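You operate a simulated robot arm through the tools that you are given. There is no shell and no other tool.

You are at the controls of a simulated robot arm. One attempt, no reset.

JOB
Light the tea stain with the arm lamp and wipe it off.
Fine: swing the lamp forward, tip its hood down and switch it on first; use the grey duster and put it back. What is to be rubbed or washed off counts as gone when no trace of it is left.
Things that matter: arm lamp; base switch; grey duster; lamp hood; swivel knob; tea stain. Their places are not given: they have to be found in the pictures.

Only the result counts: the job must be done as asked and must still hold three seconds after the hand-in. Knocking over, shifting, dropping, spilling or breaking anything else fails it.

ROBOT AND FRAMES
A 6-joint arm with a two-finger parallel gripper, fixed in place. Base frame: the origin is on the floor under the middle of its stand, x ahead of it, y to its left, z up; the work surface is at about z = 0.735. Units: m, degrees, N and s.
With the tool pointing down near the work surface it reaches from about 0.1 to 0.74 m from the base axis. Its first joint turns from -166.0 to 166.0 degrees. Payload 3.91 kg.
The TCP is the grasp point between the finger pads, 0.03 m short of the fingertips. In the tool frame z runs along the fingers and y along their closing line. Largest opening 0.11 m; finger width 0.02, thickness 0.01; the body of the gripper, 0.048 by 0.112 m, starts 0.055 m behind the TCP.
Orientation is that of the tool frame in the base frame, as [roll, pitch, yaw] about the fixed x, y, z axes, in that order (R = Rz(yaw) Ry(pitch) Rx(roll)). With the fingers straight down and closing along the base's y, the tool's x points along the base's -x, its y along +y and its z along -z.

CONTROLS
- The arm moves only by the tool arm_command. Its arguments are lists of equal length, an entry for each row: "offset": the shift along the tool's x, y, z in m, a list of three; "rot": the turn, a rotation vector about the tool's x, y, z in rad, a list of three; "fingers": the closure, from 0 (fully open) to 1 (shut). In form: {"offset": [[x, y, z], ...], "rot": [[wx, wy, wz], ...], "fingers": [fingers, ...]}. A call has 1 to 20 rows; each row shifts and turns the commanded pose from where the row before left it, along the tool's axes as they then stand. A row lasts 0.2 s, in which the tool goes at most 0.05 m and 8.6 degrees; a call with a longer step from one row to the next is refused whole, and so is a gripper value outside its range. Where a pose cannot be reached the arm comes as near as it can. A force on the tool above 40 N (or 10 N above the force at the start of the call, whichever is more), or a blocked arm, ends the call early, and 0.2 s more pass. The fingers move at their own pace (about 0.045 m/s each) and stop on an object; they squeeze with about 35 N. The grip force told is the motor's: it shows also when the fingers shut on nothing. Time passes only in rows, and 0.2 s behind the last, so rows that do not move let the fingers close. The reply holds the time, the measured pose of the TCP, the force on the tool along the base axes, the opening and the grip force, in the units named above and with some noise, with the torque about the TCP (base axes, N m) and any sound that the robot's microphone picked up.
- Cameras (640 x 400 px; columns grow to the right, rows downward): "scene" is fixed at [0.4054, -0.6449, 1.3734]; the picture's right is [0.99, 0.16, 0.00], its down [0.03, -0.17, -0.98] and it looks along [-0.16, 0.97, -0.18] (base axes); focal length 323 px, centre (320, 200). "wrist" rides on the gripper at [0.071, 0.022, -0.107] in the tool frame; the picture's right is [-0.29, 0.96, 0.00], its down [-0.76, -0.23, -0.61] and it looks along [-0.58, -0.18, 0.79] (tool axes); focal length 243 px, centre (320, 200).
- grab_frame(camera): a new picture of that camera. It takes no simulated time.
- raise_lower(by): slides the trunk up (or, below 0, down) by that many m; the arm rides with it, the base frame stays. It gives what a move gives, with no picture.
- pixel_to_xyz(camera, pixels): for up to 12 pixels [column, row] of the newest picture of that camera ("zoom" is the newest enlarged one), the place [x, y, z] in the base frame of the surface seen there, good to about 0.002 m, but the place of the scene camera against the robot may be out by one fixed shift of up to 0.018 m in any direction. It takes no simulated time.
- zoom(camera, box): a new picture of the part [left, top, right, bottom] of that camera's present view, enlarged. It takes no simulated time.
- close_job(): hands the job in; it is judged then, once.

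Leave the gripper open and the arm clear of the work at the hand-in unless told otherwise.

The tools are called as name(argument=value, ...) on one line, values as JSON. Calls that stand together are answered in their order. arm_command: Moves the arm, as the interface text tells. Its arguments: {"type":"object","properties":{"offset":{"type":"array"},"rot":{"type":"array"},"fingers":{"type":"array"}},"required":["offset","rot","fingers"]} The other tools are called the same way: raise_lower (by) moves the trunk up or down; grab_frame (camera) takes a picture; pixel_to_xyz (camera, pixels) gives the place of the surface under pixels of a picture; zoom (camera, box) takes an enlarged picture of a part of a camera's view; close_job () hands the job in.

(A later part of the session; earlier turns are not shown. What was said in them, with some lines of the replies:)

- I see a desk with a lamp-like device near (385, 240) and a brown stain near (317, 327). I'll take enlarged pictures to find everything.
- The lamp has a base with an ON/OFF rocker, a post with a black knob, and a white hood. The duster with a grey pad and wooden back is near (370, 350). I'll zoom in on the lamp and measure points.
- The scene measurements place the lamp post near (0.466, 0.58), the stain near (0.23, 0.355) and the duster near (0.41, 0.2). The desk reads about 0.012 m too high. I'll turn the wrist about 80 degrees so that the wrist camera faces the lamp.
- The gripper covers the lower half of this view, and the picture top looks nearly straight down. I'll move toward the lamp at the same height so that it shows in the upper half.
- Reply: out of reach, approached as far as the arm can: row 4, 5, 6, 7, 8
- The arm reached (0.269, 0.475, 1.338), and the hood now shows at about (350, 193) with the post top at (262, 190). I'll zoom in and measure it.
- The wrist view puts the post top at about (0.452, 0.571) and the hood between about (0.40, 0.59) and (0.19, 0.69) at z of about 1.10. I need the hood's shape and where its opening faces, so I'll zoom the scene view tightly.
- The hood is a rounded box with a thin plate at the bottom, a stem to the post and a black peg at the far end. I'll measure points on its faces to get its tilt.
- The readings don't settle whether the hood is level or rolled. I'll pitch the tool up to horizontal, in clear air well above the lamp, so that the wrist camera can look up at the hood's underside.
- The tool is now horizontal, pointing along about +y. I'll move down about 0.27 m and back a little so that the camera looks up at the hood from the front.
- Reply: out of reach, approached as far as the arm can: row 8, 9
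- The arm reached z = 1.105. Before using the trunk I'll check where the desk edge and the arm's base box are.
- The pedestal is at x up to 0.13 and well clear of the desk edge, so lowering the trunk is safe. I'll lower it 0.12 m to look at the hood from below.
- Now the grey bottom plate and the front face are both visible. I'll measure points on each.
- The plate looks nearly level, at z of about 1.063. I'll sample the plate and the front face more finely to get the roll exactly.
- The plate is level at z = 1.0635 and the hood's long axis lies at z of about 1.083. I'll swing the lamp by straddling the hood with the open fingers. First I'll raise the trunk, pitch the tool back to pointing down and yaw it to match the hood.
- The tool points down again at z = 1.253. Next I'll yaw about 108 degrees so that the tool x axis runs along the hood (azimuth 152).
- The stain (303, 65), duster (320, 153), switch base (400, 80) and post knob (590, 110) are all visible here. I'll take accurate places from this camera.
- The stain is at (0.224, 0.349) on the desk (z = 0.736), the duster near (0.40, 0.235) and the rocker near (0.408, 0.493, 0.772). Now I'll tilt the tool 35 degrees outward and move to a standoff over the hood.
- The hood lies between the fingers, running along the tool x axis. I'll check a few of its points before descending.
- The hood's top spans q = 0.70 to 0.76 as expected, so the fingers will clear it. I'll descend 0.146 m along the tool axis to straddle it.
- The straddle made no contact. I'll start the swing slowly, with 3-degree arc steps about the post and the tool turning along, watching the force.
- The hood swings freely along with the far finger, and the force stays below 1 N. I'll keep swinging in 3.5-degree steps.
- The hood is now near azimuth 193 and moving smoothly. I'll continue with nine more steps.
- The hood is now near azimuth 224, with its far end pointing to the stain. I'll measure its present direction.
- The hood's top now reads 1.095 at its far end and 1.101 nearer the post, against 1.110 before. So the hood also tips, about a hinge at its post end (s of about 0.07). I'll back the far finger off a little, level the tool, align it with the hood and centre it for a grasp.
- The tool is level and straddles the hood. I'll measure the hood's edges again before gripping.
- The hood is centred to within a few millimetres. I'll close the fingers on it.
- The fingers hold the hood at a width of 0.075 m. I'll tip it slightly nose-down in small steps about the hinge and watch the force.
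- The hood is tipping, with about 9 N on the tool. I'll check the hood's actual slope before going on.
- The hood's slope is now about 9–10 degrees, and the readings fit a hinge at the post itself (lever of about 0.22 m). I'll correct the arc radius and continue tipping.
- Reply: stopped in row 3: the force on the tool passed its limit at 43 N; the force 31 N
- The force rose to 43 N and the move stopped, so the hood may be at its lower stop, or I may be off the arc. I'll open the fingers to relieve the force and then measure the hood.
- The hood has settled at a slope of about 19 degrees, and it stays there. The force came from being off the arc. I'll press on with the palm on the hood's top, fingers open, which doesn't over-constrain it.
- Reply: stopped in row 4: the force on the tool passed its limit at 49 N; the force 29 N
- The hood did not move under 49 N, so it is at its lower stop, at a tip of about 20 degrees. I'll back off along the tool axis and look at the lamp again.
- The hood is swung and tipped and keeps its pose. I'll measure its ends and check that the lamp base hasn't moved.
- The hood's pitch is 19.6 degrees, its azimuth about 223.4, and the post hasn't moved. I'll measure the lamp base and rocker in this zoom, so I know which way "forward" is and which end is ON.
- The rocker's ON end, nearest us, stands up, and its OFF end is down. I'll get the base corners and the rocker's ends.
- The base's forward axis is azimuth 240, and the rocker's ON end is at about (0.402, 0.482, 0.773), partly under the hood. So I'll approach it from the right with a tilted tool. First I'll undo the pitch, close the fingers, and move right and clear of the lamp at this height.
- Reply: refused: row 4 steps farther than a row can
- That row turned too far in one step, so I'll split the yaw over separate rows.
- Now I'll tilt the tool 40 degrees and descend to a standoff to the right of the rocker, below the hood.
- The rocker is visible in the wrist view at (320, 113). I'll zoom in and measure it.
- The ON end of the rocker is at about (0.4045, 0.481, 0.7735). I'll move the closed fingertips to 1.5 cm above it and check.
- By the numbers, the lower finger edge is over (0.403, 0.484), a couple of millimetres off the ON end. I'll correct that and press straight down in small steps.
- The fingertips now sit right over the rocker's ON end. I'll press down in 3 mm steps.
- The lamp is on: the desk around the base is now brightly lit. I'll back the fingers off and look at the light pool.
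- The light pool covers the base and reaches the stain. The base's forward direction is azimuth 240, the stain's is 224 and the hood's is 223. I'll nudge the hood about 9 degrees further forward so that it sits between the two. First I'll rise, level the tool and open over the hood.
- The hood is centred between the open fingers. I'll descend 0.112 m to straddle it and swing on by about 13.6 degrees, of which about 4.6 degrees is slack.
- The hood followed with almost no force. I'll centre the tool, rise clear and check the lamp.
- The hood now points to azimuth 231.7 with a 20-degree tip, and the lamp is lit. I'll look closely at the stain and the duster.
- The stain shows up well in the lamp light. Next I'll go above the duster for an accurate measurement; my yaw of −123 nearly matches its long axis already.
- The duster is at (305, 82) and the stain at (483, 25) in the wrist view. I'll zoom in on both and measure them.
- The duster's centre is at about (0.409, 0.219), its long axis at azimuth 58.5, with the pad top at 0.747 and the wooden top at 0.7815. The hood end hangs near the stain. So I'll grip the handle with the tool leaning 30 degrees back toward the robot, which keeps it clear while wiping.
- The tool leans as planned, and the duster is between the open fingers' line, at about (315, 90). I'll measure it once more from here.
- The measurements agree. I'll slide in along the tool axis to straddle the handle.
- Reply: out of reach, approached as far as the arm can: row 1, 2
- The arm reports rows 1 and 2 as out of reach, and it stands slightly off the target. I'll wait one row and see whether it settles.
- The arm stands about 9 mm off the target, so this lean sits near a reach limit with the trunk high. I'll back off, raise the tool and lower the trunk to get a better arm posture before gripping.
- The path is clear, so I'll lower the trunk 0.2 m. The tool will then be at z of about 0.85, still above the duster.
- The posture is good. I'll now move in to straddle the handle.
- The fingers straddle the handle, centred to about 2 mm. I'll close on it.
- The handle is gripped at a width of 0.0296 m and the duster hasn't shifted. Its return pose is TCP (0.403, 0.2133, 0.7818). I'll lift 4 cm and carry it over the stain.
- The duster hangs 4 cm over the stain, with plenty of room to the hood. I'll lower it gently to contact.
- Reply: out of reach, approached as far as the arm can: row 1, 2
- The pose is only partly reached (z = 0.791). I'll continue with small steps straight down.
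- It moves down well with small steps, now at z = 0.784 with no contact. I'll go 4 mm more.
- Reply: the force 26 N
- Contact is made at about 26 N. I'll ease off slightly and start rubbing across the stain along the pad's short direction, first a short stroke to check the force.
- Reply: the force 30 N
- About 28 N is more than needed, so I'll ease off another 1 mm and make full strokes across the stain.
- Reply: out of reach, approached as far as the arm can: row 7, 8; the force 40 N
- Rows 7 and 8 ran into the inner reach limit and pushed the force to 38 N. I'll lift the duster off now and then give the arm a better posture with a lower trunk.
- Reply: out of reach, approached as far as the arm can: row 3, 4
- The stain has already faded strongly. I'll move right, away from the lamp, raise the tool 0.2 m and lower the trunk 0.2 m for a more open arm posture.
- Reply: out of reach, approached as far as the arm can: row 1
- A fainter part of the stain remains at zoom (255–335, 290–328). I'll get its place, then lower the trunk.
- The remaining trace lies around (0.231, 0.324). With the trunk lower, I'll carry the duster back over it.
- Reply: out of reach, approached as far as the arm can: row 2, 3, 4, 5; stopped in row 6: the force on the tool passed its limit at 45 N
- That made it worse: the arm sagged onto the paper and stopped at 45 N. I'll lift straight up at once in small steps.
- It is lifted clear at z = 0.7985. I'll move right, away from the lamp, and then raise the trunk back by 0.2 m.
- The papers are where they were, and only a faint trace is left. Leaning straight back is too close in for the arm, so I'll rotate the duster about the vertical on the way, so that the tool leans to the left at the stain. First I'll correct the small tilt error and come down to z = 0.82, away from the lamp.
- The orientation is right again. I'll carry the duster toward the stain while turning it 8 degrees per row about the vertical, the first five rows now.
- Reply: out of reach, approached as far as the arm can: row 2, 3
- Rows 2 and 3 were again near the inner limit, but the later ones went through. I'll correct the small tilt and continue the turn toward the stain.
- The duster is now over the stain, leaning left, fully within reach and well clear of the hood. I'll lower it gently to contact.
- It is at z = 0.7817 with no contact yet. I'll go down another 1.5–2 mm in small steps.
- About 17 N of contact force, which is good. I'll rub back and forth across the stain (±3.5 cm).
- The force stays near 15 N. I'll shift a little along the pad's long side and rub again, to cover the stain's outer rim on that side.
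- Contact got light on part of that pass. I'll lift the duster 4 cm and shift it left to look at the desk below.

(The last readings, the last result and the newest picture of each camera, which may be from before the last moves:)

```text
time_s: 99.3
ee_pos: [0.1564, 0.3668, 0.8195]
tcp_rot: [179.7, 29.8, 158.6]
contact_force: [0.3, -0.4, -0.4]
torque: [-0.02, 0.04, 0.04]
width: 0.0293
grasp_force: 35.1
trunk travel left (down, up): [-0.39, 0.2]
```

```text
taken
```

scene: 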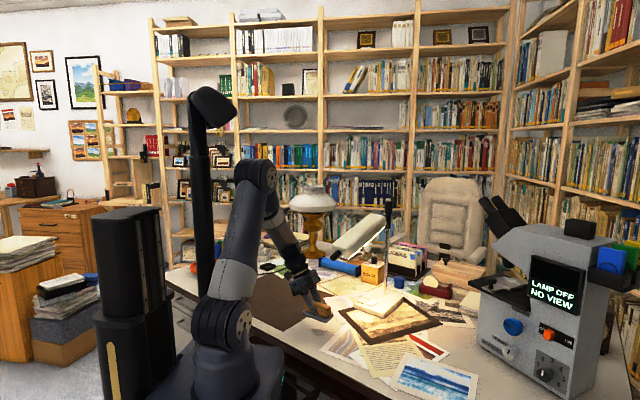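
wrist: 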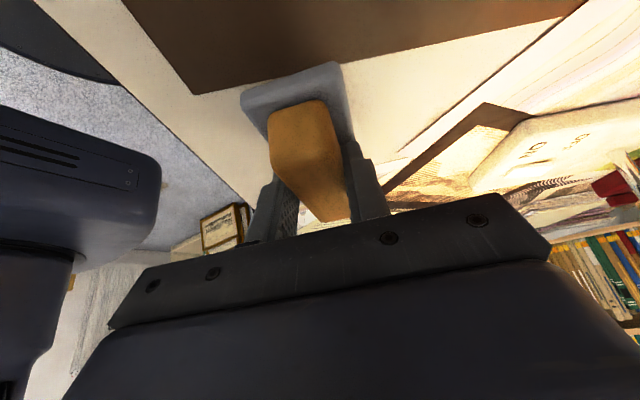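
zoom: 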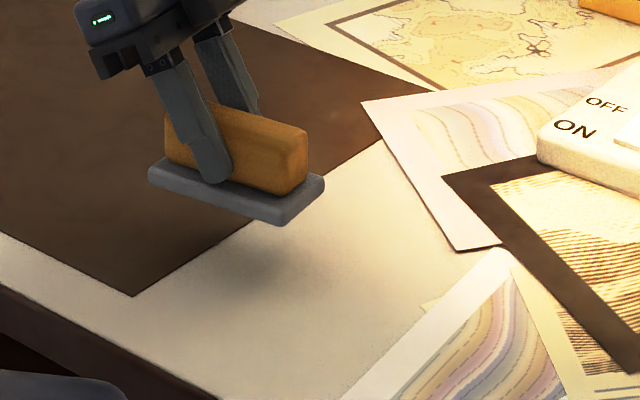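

The stain looks gone; only the duster's shadow shows. I'll zoom in hard to check for traces.

zoom(camera="scene", box=[292, 305, 348, 340])

```text
11.43 times, centred on (320, 322) of scene
```

zoom: 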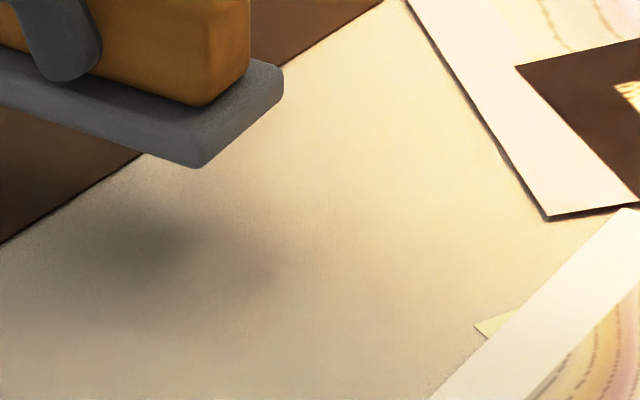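

A very faint reddish tint may just be the handle's reflection. To be sure, I'll go back and rub the whole area again with firmer contact.

arm_command(offset=[[-0.0238, 0, 0.0138], [-0.0238, 0, 0.0138], [0.0068, 0, 0.0118], [0.0068, 0, 0.0118], [0.0063, 0, 0.0109], [0.0005, 0, 0.0009]], rot=[[0, 0, 0], [0, 0, 0], [0, 0, 0], [0, 0, 0], [0, 0, 0], [0, 0, 0]], fingers=[1, 1, 1, 1, 1, 1])

```text
time_s: 100.8
ee_pos: [0.2066, 0.3492, 0.778]
tcp_rot: [179.8, 29.8, 158.7]
contact_force: [0.5, -1.3, 3.5]
torque: [-0.2, -0.22, -0.02]
width: 0.0292
grasp_force: 35.1
trunk travel left (down, up): [-0.39, 0.2]
```

arm_command(offset=[[0.0005, 0, 0.0008], [0.0003, 0, 0.0005]], rot=[[0, 0, 0], [0, 0, 0]], fingers=[1, 1])

```text
time_s: 101.3
ee_pos: [0.2069, 0.3486, 0.778]
tcp_rot: [179.8, 29.9, 158.5]
contact_force: [4.3, -0.7, 25.2]
torque: [-0.64, -0.99, -0.01]
width: 0.0293
grasp_force: 35.1
trunk travel left (down, up): [-0.39, 0.2]
```

Contact is at 25 N. I'll ease off slightly and rub with longer strokes.

arm_command(offset=[[-0.0002, -0.012, -0.0003], [0, -0.012, 0], [0, -0.012, 0], [0, 0.012, 0], [0, 0.012, 0], [0, 0.012, 0], [0, 0.012, 0], [0, 0.012, 0], [0, 0.012, 0], [0, 0.012, 0], [0, -0.012, 0], [0, -0.012, 0], [0, -0.012, 0], [0, -0.012, 0], [0, -0.012, 0], [0, -0.012, 0], [0, -0.012, 0], [0, 0.012, 0], [0, 0.012, 0], [0, 0.012, 0]], rot=[[0, 0, 0], [0, 0, 0], [0, 0, 0], [0, 0, 0], [0, 0, 0], [0, 0, 0], [0, 0, 0], [0, 0, 0], [0, 0, 0], [0, 0, 0], [0, 0, 0], [0, 0, 0], [0, 0, 0], [0, 0, 0], [0, 0, 0], [0, 0, 0], [0, 0, 0], [0, 0, 0], [0, 0, 0], [0, 0, 0]], fingers=[1, 1, 1, 1, 1, 1, 1, 1, 1, 1, 1, 1, 1, 1, 1, 1, 1, 1, 1, 1])

```text
time_s: 102.0
ee_pos: [0.1977, 0.3308, 0.7784]
tcp_rot: [179.3, 29.8, 158.6]
contact_force: [-2.9, 0.0, 16.1]
torque: [-0.39, 0.18, -0.05]
width: 0.0291
grasp_force: 35.0
trunk travel left (down, up): [-0.39, 0.2]
stopped in row 3: the force on the tool passed its limit at 42 N (the readings are from after the stop); the commanded pose is now the measured one
```

Friction pushed the force past the limit, and it is now at 16 N. I'll ease off half a millimetre and continue more slowly.

arm_command(offset=[[-0.0003, 0.008, -0.0004], [0, 0.01, 0], [0, 0.01, 0], [0, 0.01, 0], [0, 0.01, 0], [0, 0.01, 0], [0, 0.01, 0]], rot=[[0, 0, 0], [0, 0, 0], [0, 0, 0], [0, 0, 0], [0, 0, 0], [0, 0, 0], [0, 0, 0]], fingers=[1, 1, 1, 1, 1, 1, 1])

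```text
time_s: 103.6
ee_pos: [0.2233, 0.3953, 0.778]
tcp_rot: [179.4, 29.8, 158.5]
contact_force: [-1.8, -4.7, 11.9]
torque: [-0.54, 0.01, -0.09]
width: 0.0295
grasp_force: 35.1
trunk travel left (down, up): [-0.39, 0.2]
```

Good: 12 N at the far end. I'll stroke back, shift 2 cm to the right and stroke again.

arm_command(offset=[[0, -0.01, 0], [0, -0.01, 0], [0, -0.01, 0], [0, -0.01, 0], [0, -0.01, 0], [0, -0.01, 0], [0, -0.01, 0], [0, -0.01, 0]], rot=[[0, 0, 0], [0, 0, 0], [0, 0, 0], [0, 0, 0], [0, 0, 0], [0, 0, 0], [0, 0, 0], [0, 0, 0]], fingers=[1, 1, 1, 1, 1, 1, 1, 1])

arm_command(offset=[[-0.0087, 0, 0.005], [-0.0087, 0, 0.005], [0, 0.01, 0], [0, 0.01, 0], [0, 0.01, 0], [0, 0.01, 0], [0, 0.01, 0], [0, 0.01, 0], [0, 0.01, 0], [0, -0.01, 0], [0, -0.01, 0], [0, -0.01, 0], [0, -0.01, 0], [0, -0.01, 0], [0, -0.01, 0], [0, -0.01, 0], [0, -0.01, 0], [0, 0.01, 0], [0, 0.01, 0], [0, 0.01, 0]], rot=[[0, 0, 0], [0, 0, 0], [0, 0, 0], [0, 0, 0], [0, 0, 0], [0, 0, 0], [0, 0, 0], [0, 0, 0], [0, 0, 0], [0, 0, 0], [0, 0, 0], [0, 0, 0], [0, 0, 0], [0, 0, 0], [0, 0, 0], [0, 0, 0], [0, 0, 0], [0, 0, 0], [0, 0, 0], [0, 0, 0]], fingers=[1, 1, 1, 1, 1, 1, 1, 1, 1, 1, 1, 1, 1, 1, 1, 1, 1, 1, 1, 1])

```text
time_s: 105.4
ee_pos: [0.1945, 0.321, 0.7773]
tcp_rot: [179.4, 29.7, 158.6]
contact_force: [3.9, 10.7, 29.5]
torque: [-0.29, -0.05, 0.16]
width: 0.0294
grasp_force: 34.6
trunk travel left (down, up): [-0.39, 0.2]
```

```text
time_s: 109.6
ee_pos: [0.2211, 0.3304, 0.776]
tcp_rot: [179.3, 29.8, 158.6]
contact_force: [-1.6, -6.9, 13.2]
torque: [-0.64, -0.1, -0.13]
width: 0.0291
grasp_force: 34.9
trunk travel left (down, up): [-0.39, 0.2]
```

The strokes went well. I'll lift the duster 3 cm and carry it back toward its place, turning it back on the way, first by about 30 degrees.

arm_command(offset=[[-0.0075, 0, -0.013], [-0.0075, 0, -0.013], [-0.0171, -0.0031, 0.0099], [-0.0166, -0.0056, 0.0096], [-0.0159, -0.008, 0.0092], [-0.0148, -0.0103, 0.0086]], rot=[[0, 0, 0], [0, 0, 0], [-0.0642, 0, -0.1111], [-0.0642, 0, -0.1111], [-0.0642, 0, -0.1111], [-0.0642, 0, -0.1111]], fingers=[1, 1, 1, 1, 1, 1])

zoom(camera="scene", box=[240, 220, 400, 345])

```text
time_s: 111.0
ee_pos: [0.2885, 0.2903, 0.8054]
tcp_rot: [179.3, 30.1, -171.8]
contact_force: [0.2, -0.7, -1.5]
torque: [-0.02, -0.01, 0.0]
width: 0.0296
grasp_force: 34.6
trunk travel left (down, up): [-0.39, 0.2]
```

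```text
3.20 times, centred on (320, 282) of scene
```

zoom: 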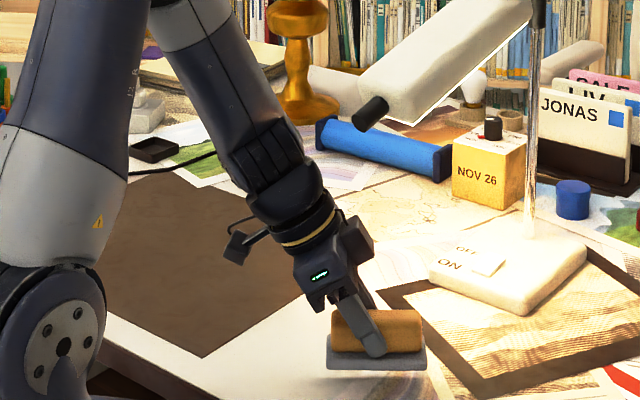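

That went cleanly. I'll continue with the next two legs of the return path.

arm_command(offset=[[-0.0145, -0.0069, 0.0084], [-0.0138, -0.0086, 0.0079], [-0.0129, -0.0102, 0.0075], [-0.0119, -0.0117, 0.0069]], rot=[[-0.0524, 0, -0.0907], [-0.0524, 0, -0.0907], [-0.0524, 0, -0.0907], [-0.0524, 0, -0.0907]], fingers=[1, 1, 1, 1])

zoom(camera="scene", box=[270, 290, 366, 350])

```text
time_s: 112.0
ee_pos: [0.3593, 0.2729, 0.8066]
tcp_rot: [179.3, 30.2, -147.8]
contact_force: [-0.3, -0.2, -1.0]
torque: [0.0, 0.02, -0.05]
width: 0.0292
grasp_force: 35.4
trunk travel left (down, up): [-0.39, 0.2]
```

```text
6.67 times, centred on (318, 320) of scene
```

zoom: 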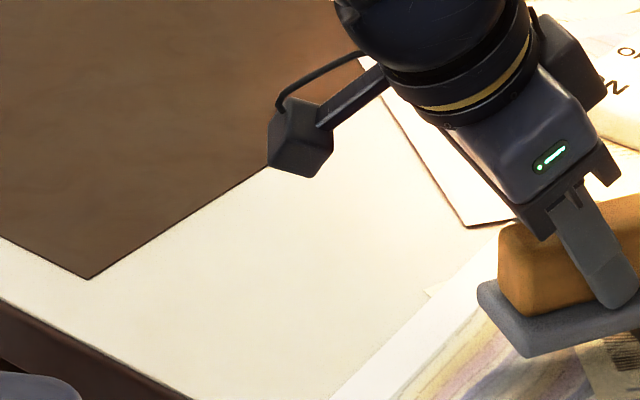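

The desk where the stain was now looks completely clean. I'll carry on to the duster's home, turning back to the original orientation.

arm_command(offset=[[-0.0014, -0.0163, 0.0008], [0.0002, -0.0164, -0.0001], [0.0019, -0.0163, -0.0011], [0.0035, -0.0159, -0.002], [0, 0, 0]], rot=[[-0.0574, 0, -0.0994], [-0.0574, 0, -0.0994], [-0.0574, 0, -0.0994], [-0.0574, 0, -0.0994], [0, 0, 0]], fingers=[1, 1, 1, 1, 1])

zoom(camera="scene", box=[280, 295, 440, 395])

grab_frame(camera="wrist")

```text
time_s: 113.2
ee_pos: [0.3902, 0.2365, 0.8091]
tcp_rot: [-179.7, 32.0, -127.0]
contact_force: [-0.2, -0.2, -0.6]
torque: [-0.01, 0.01, -0.02]
width: 0.0293
grasp_force: 35.2
out of reach, approached as far as the arm can: row 1, 2
trunk travel left (down, up): [-0.39, 0.2]
```

```text
4.00 times, centred on (360, 345) of scene
```

zoom: 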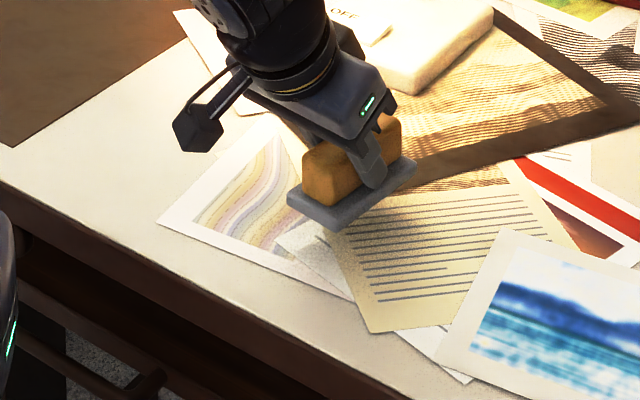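

```text
taken
```

wrist: 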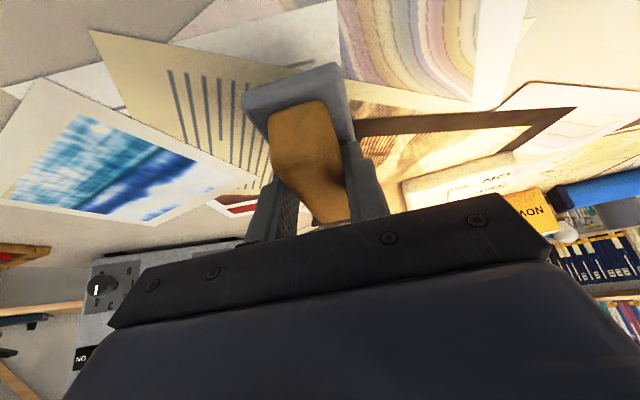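

The pose is a little off after passing the inner limit. I'll move outward to the home position and then correct the orientation.

arm_command(offset=[[0.0046, -0.0121, -0.0029], [0.0046, -0.0121, -0.0029], [0, 0, 0], [0, 0, 0], [0, 0, 0]], rot=[[0, 0, 0], [0, 0, 0], [-0.014, 0.033, 0], [-0.0463, 0, -0.0801], [0, 0, 0]], fingers=[1, 1, 1, 1, 1])

```text
time_s: 114.4
ee_pos: [0.4038, 0.2118, 0.8096]
tcp_rot: [179.5, 30.3, -121.8]
contact_force: [-0.5, 0.0, -1.5]
torque: [-0.02, -0.01, -0.03]
width: 0.0296
grasp_force: 34.9
trunk travel left (down, up): [-0.39, 0.2]
```

The duster is back over its place, in the right orientation. I'll lower it gently.

arm_command(offset=[[0.0066, 0.0015, 0.013], [0.0073, 0, 0.0126], [0.0005, 0, 0.0009]], rot=[[0, 0, 0], [0, 0, 0], [0, 0, 0]], fingers=[1, 1, 1])

zoom(camera="scene", box=[310, 290, 438, 370])

```text
time_s: 115.2
ee_pos: [0.4046, 0.2137, 0.7793]
tcp_rot: [179.6, 30.2, -121.7]
contact_force: [1.1, -0.9, -0.6]
torque: [-0.01, 0.0, 0.0]
width: 0.0292
grasp_force: 35.7
trunk travel left (down, up): [-0.39, 0.2]
```

```text
5.00 times, centred on (374, 330) of scene
```

zoom: 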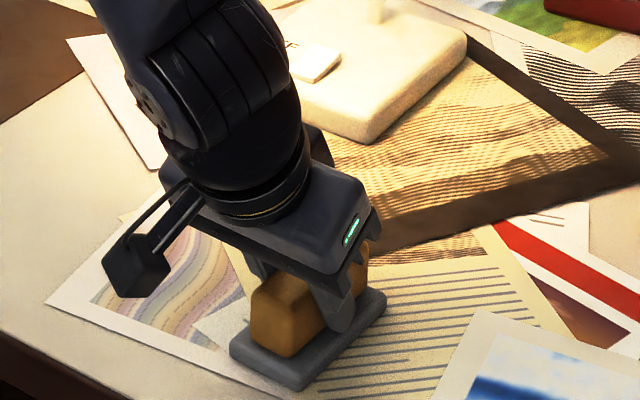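

Compared with the picture before lifting, the duster sits about 3–4 mm too far right and just above the paper. I'll shift it and lower the last bit.

arm_command(offset=[[0.0023, 0.0025, -0.0013], [0.0005, 0, 0.0009], [0.0005, 0, 0.0009]], rot=[[0, 0, 0], [0, 0, 0], [0, 0, 0]], fingers=[1, 1, 1])

zoom(camera="scene", box=[310, 290, 438, 370])

```text
time_s: 116.0
ee_pos: [0.4008, 0.2128, 0.7785]
tcp_rot: [179.6, 30.3, -121.7]
contact_force: [-1.0, 3.1, 13.5]
torque: [-0.5, 0.07, -0.05]
width: 0.0293
grasp_force: 34.6
trunk travel left (down, up): [-0.39, 0.2]
```

```text
5.00 times, centred on (374, 330) of scene
```

zoom: 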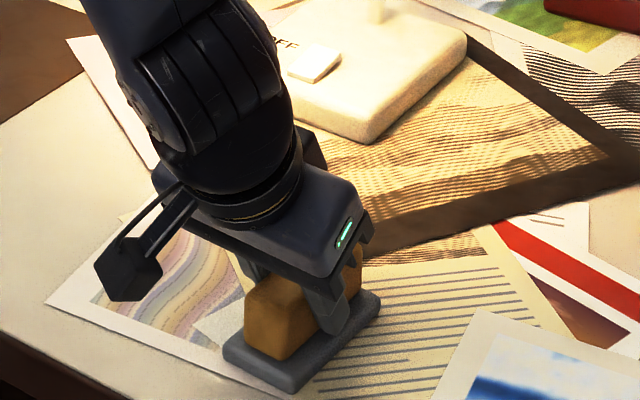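

The duster now matches its original place within about a millimetre, and it is in contact. I'll ease the pressure and open the fingers.

arm_command(offset=[[-0.0003, 0, -0.0005], [0, 0, 0], [0, 0, 0], [0, 0, 0], [0, 0, 0], [0, 0, 0], [0, 0, 0]], rot=[[0, 0, 0], [0, 0, 0], [0, 0, 0], [0, 0, 0], [0, 0, 0], [0, 0, 0], [0, 0, 0]], fingers=[1, 0.7, 0.5, 0.3, 0.1, 0, 0])

zoom(camera="scene", box=[310, 290, 438, 370])

grab_frame(camera="wrist")

```text
time_s: 117.6
ee_pos: [0.4006, 0.2122, 0.7786]
tcp_rot: [179.5, 30.2, -121.7]
contact_force: [-1.9, 1.0, 5.8]
torque: [-0.13, -0.25, 0.01]
width: 0.1089
grasp_force: 0.1
trunk travel left (down, up): [-0.39, 0.2]
```

```text
5.00 times, centred on (374, 330) of scene
```

zoom: 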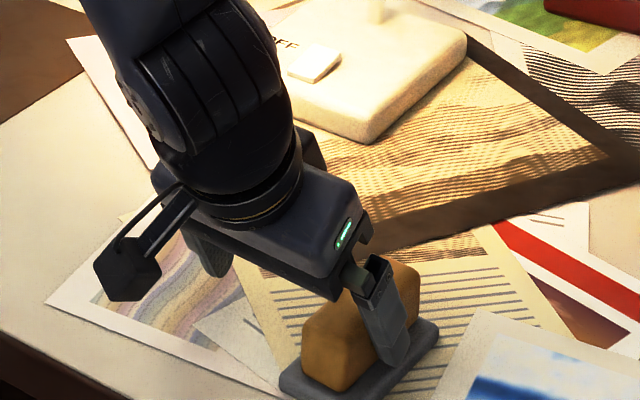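

```text
taken
```

wrist: 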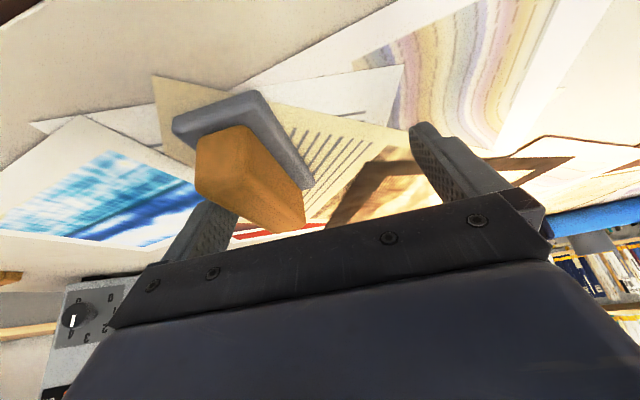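

The lower finger edge was caught on the pad and dragged the duster about 4 cm to the right as the fingers opened. I'll raise 6 mm so that the fingertips clear the pad, then close again, which pushes the duster back to centre.

arm_command(offset=[[-0.0015, 0, -0.0026], [-0.0015, 0, -0.0026], [0, 0, 0]], rot=[[0, 0, 0], [0, 0, 0], [0, 0, 0]], fingers=[0, 0, 0])

zoom(camera="wrist", box=[160, 70, 480, 270])

zoom(camera="scene", box=[310, 290, 438, 370])

```text
time_s: 118.4
ee_pos: [0.4008, 0.2105, 0.7842]
tcp_rot: [179.6, 30.2, -121.7]
contact_force: [0.0, -0.5, -0.5]
torque: [0.03, -0.01, -0.01]
width: 0.1101
grasp_force: 0.0
trunk travel left (down, up): [-0.39, 0.2]
```

```text
2.00 times, centred on (320, 170) of wrist
```

zoom: 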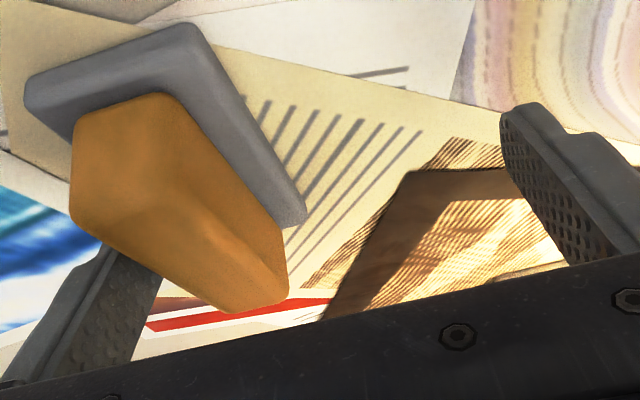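

```text
5.00 times, centred on (374, 330) of scene
```

zoom: 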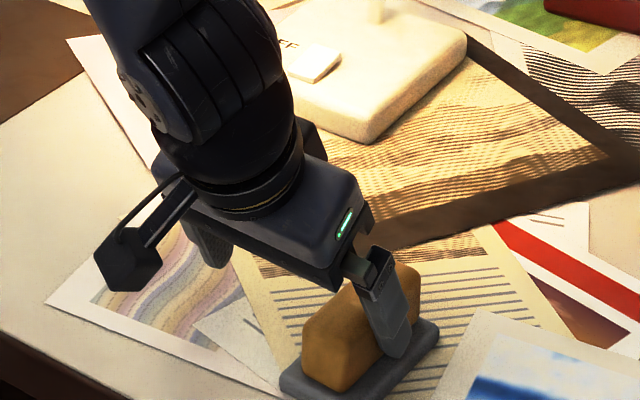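

The fingertips are now clear above the pad. I'll close the fingers to push the duster back to the centre.

arm_command(offset=[[0, 0, 0], [0, 0, 0], [0, 0, 0], [0, 0, 0], [0, 0, 0], [0, 0, 0], [0, 0, 0], [0, 0, 0]], rot=[[0, 0, 0], [0, 0, 0], [0, 0, 0], [0, 0, 0], [0, 0, 0], [0, 0, 0], [0, 0, 0], [0, 0, 0]], fingers=[0.2, 0.3, 0.45, 0.6, 0.7, 0.8, 0.9, 0.9])

zoom(camera="scene", box=[310, 290, 438, 370])

grab_frame(camera="wrist")

```text
time_s: 120.2
ee_pos: [0.4006, 0.2114, 0.784]
tcp_rot: [179.5, 30.2, -121.7]
contact_force: [0.1, -0.4, 1.1]
torque: [-0.07, -0.05, -0.02]
width: 0.0294
grasp_force: 35.0
trunk travel left (down, up): [-0.39, 0.2]
```

```text
5.00 times, centred on (374, 330) of scene
```

zoom: 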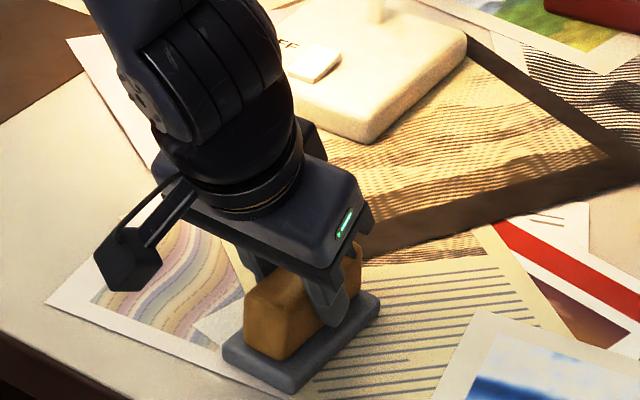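

```text
taken
```

wrist: 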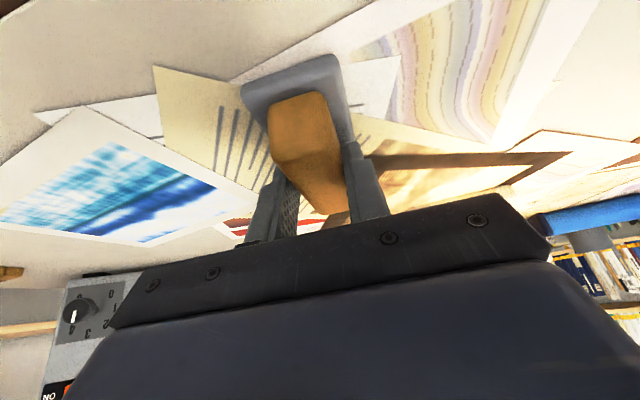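

The duster is back in its original place to within a pixel or two. I'll crack the fingers open slightly, rise a bit, and then open fully.

arm_command(offset=[[0, 0, 0], [0, 0, 0], [0, 0, 0], [-0.003, 0, -0.0052], [-0.003, 0, -0.0052]], rot=[[0, 0, 0], [0, 0, 0], [0, 0, 0], [0, 0, 0], [0, 0, 0]], fingers=[0.65, 0.62, 0.6, 0.6, 0.6])

zoom(camera="scene", box=[310, 290, 438, 370])

```text
time_s: 121.4
ee_pos: [0.4008, 0.2121, 0.7969]
tcp_rot: [179.6, 30.2, -121.6]
contact_force: [0.4, 0.9, -0.2]
torque: [0.01, -0.04, 0.0]
width: 0.044
grasp_force: 0.0
trunk travel left (down, up): [-0.39, 0.2]
```

```text
5.00 times, centred on (374, 330) of scene
```

zoom: 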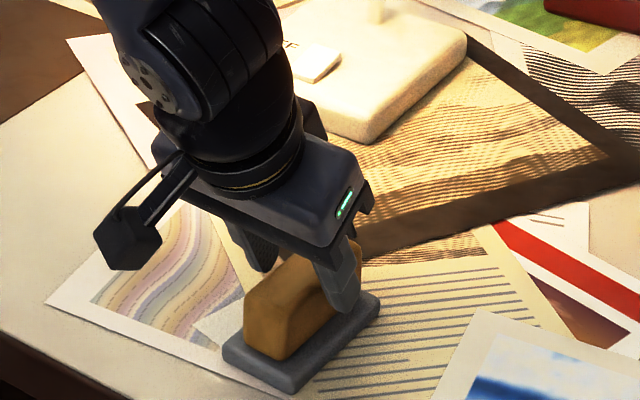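

The duster stays in place, and the fingers are free of it. I'll open fully and back away along the tool axis.

arm_command(offset=[[0, 0, -0.02], [0, 0, -0.03], [0, 0, -0.03], [-0.02, 0, -0.034], [-0.02, 0, -0.034], [-0.02, 0, -0.034], [-0.02, 0, -0.034]], rot=[[0, 0, 0], [0, 0, 0], [0, 0, 0], [0, 0, 0], [0, 0, 0], [0, 0, 0], [0, 0, 0]], fingers=[0.5, 0.4, 0.2, 0, 0, 0, 0])

grab_frame(camera="scene")

zoom(camera="scene", box=[260, 250, 500, 400])

grab_frame(camera="wrist")

```text
time_s: 123.0
ee_pos: [0.3796, 0.1779, 1.0237]
tcp_rot: [179.5, 30.1, -121.7]
contact_force: [0.3, 0.4, -0.3]
torque: [0.01, 0.0, -0.02]
width: 0.11
grasp_force: 0.0
trunk travel left (down, up): [-0.39, 0.2]
```

```text
taken
```

scene: 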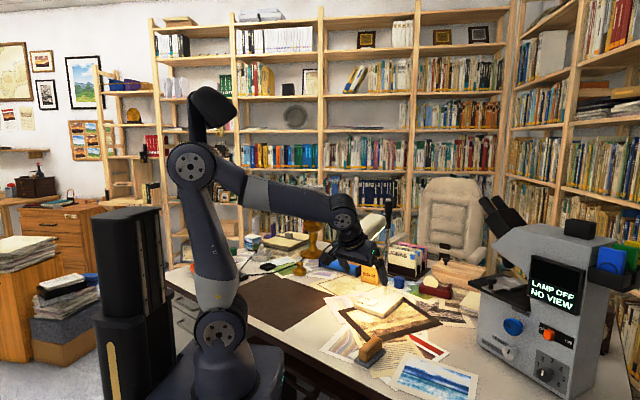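

```text
2.67 times, centred on (380, 325) of scene
```

zoom: 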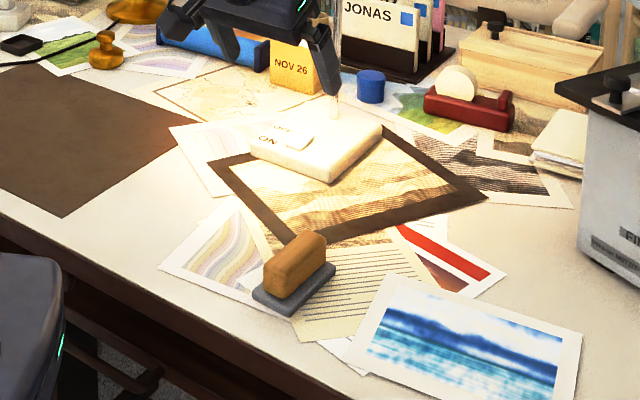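

```text
taken
```

wrist: 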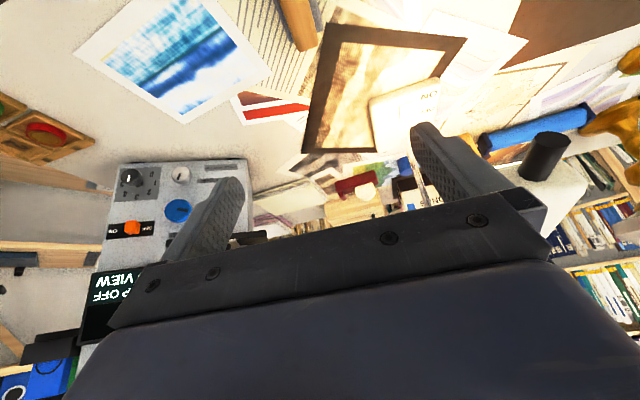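

The stain is gone, the duster is in its place and the lamp is lit. I'll raise the trunk to bring the arm clear and take a final close look everywhere.

raise_lower(by=0.2)

grab_frame(camera="scene")

zoom(camera="scene", box=[270, 190, 430, 290])

zoom(camera="scene", box=[285, 300, 365, 350])

zoom(camera="scene", box=[310, 290, 438, 370])

```text
time_s: 125.1
ee_pos: [0.3785, 0.1793, 1.2242]
tcp_rot: [179.5, 30.2, -121.6]
contact_force: [-0.4, 0.4, -0.4]
torque: [0.0, -0.02, -0.01]
width: 0.1102
grasp_force: 0.0
trunk travel left (down, up): [-0.59, 0.0]
```

```text
taken
```

scene: 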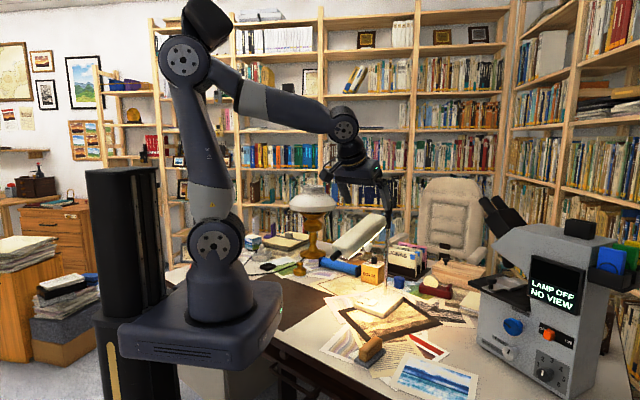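

```text
4.00 times, centred on (350, 240) of scene
```

zoom: 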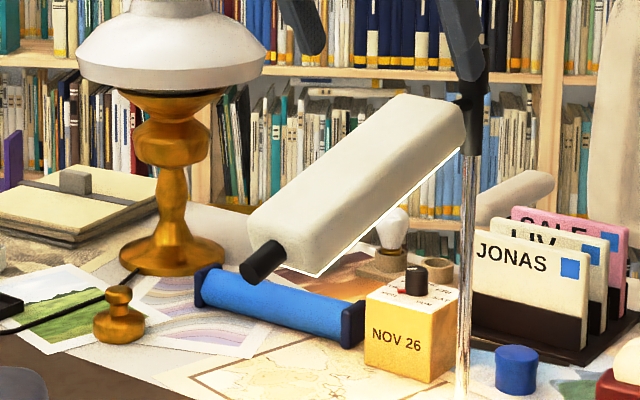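

```text
8.00 times, centred on (325, 325) of scene
```

zoom: 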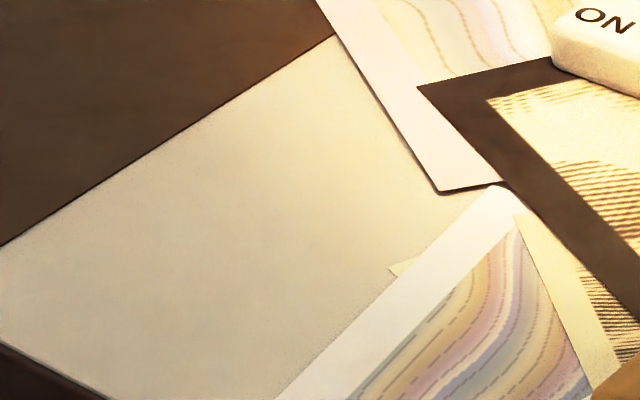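

```text
5.00 times, centred on (374, 330) of scene
```

zoom: 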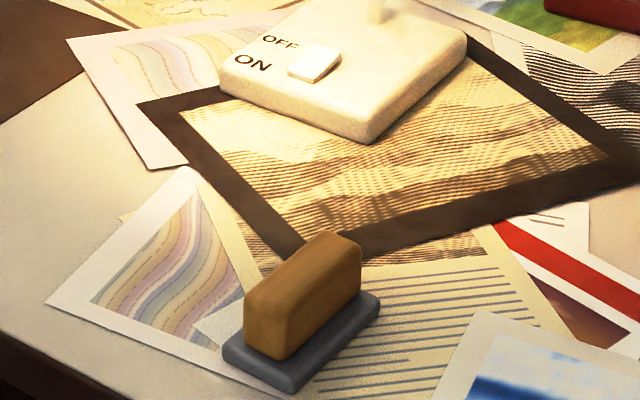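

No trace shows from this side, and the duster and papers are as before. For certainty I'll straighten the tool, retreat to near the start pose and check the spot from above.

arm_command(offset=[[0, 0, 0], [0, 0, 0], [0, 0, 0], [0, 0, 0], [0.007, 0.0206, -0.0283], [0.007, 0.0206, -0.0283], [0.007, 0.0206, -0.0283], [0.007, 0.0206, -0.0283], [0.007, 0.0206, -0.0283], [0.007, 0.0206, -0.0283], [0, 0, 0], [0, 0, 0], [0, 0, 0], [0, 0, 0], [0, 0, 0], [0, 0, 0], [0, 0, 0], [0, 0, 0]], rot=[[0, 0.1309, 0], [0, 0.1309, 0], [0, 0.1309, 0], [0, 0.1309, 0], [0, 0, 0], [0, 0, 0], [0, 0, 0], [0, 0, 0], [0, 0, 0], [0, 0, 0], [0, 0, 0.1275], [0, 0, 0.1275], [0, 0, 0.1275], [0, 0, 0.1275], [0, 0, 0.1275], [0, 0, 0.1275], [0, 0, 0.1275], [0, 0, 0.1275]], fingers=[0, 0, 0, 0, 0, 0, 0, 0, 0, 0, 0, 0, 0, 0, 0, 0, 0, 0])

grab_frame(camera="wrist")

zoom(camera="wrist", box=[310, 0, 470, 100])

grab_frame(camera="scene")

```text
time_s: 128.9
ee_pos: [0.2673, 0.0195, 1.35]
tcp_rot: [163.7, 1.9, -179.3]
contact_force: [1.1, -1.1, -0.7]
torque: [0.01, 0.02, 0.0]
width: 0.1101
grasp_force: 0.1
out of reach, approached as far as the arm can: row 2, 3, 4, 8, 9, 10, 11, 15, 16, 17, 18
trunk travel left (down, up): [-0.59, 0.0]
```

```text
taken
```

wrist: 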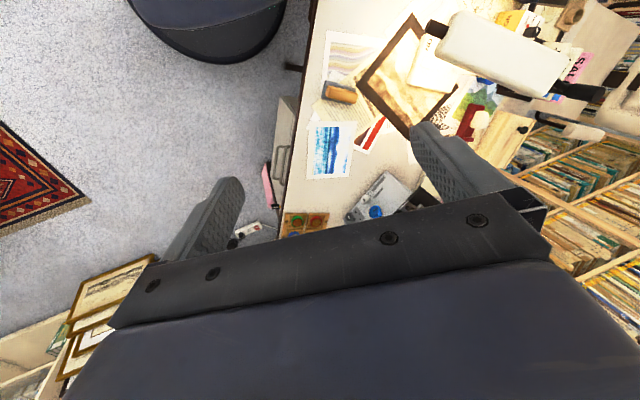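

```text
4.00 times, centred on (390, 50) of wrist
```

zoom: 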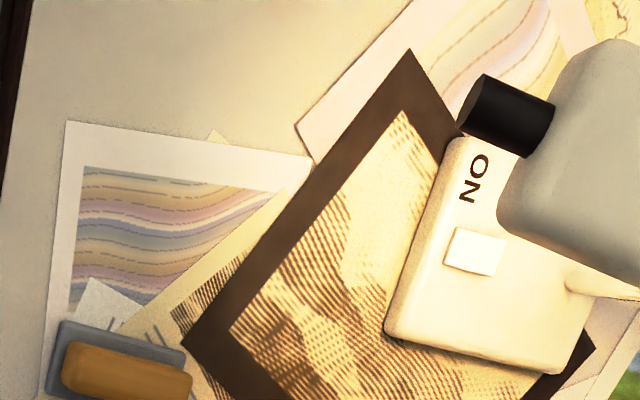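

```text
taken
```

scene: 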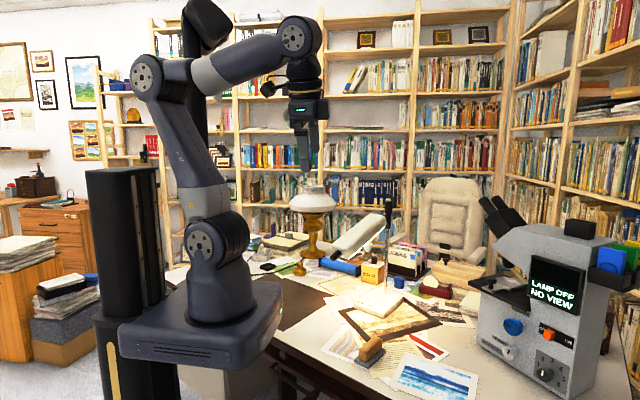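

The arm is clear of everything. I'll confirm that the clean area I see really is the stain's old place.

pixel_to_xyz(camera="zoom", pixels=[[120, 60], [170, 50], [220, 40], [170, 20], [250, 80], [115, 350]])

zoom(camera="wrist", box=[310, 0, 390, 50])

zoom(camera="scene", box=[292, 300, 348, 335])

```text
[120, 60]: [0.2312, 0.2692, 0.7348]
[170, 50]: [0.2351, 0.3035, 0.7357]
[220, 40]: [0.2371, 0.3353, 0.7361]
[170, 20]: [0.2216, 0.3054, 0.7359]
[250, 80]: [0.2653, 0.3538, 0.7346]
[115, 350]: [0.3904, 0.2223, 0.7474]
```

```text
8.00 times, centred on (350, 25) of wrist
```

zoom: 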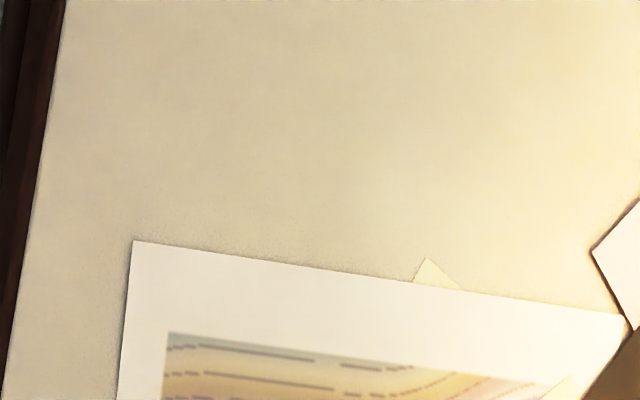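

```text
11.43 times, centred on (320, 318) of scene
```

zoom: 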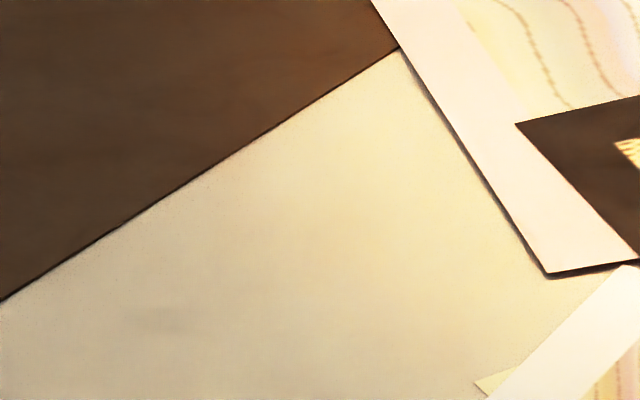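

There is a faint darker smudge at about (150, 320) of that zoom, near the stain's old left edge. I'll look closer and with more contrast.

zoom(camera="scene", box=[296, 318, 328, 338])

pixel_to_xyz(camera="zoom", pixels=[[100, 150], [180, 200], [260, 200], [400, 200], [500, 200]])

zoom(camera="wrist", box=[340, 0, 372, 20])

```text
16.00 times, centred on (312, 328) of scene
```

zoom: 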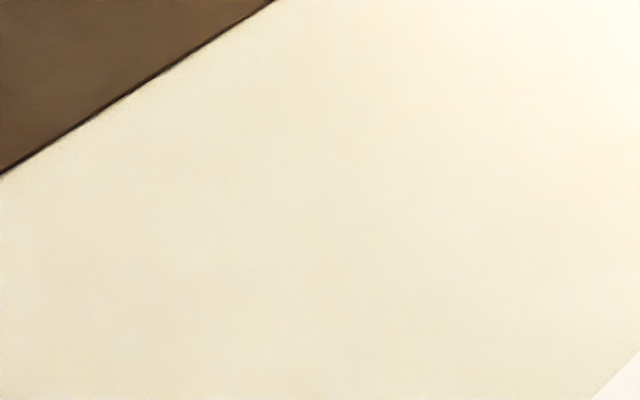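

```text
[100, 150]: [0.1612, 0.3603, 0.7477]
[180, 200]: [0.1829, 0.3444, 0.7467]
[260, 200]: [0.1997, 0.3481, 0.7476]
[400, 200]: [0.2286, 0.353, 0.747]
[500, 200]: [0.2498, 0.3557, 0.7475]
```

```text
16.00 times, centred on (356, 10) of wrist
```

zoom: 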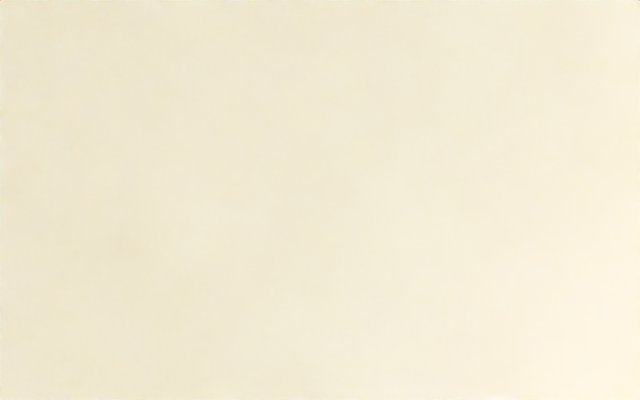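

Close up, both cameras show clean desk over the whole old stain area, so the smudge was only picture noise. The lamp is swung forward, tipped down and lit; the duster is in its place; the gripper is open and the arm is clear. I'm handing the job in.

close_job()

```text
The job is handed in.
```

I swung the lamp forward, tipped its hood down and switched it on before wiping. I then wiped off the tea stain with the grey duster and put the duster back. The job is handed in, and I don't have the verdict.

- **Lamp:** The hood is tipped to its lower stop, about 20 degrees. I set its swing between straight ahead of the lamp base and the direction of the stain, about 8 degrees from each. It is lit, but the bright centre of the light falls on the lamp base, so the stain's spot is lit less strongly.
- **Stain:** Close views from both cameras show clean desk over the whole area where it was.
- **Duster:** The first time I let go, a finger caught the pad and dragged it about 4 cm. I pushed it back to within about a millimetre of its original place.
- **Papers:** While I was carrying the duster, the arm briefly pressed it onto the papers at about 45 N. They look unmoved in the pictures.

At hand-in the gripper was open and the arm clear of the desk.
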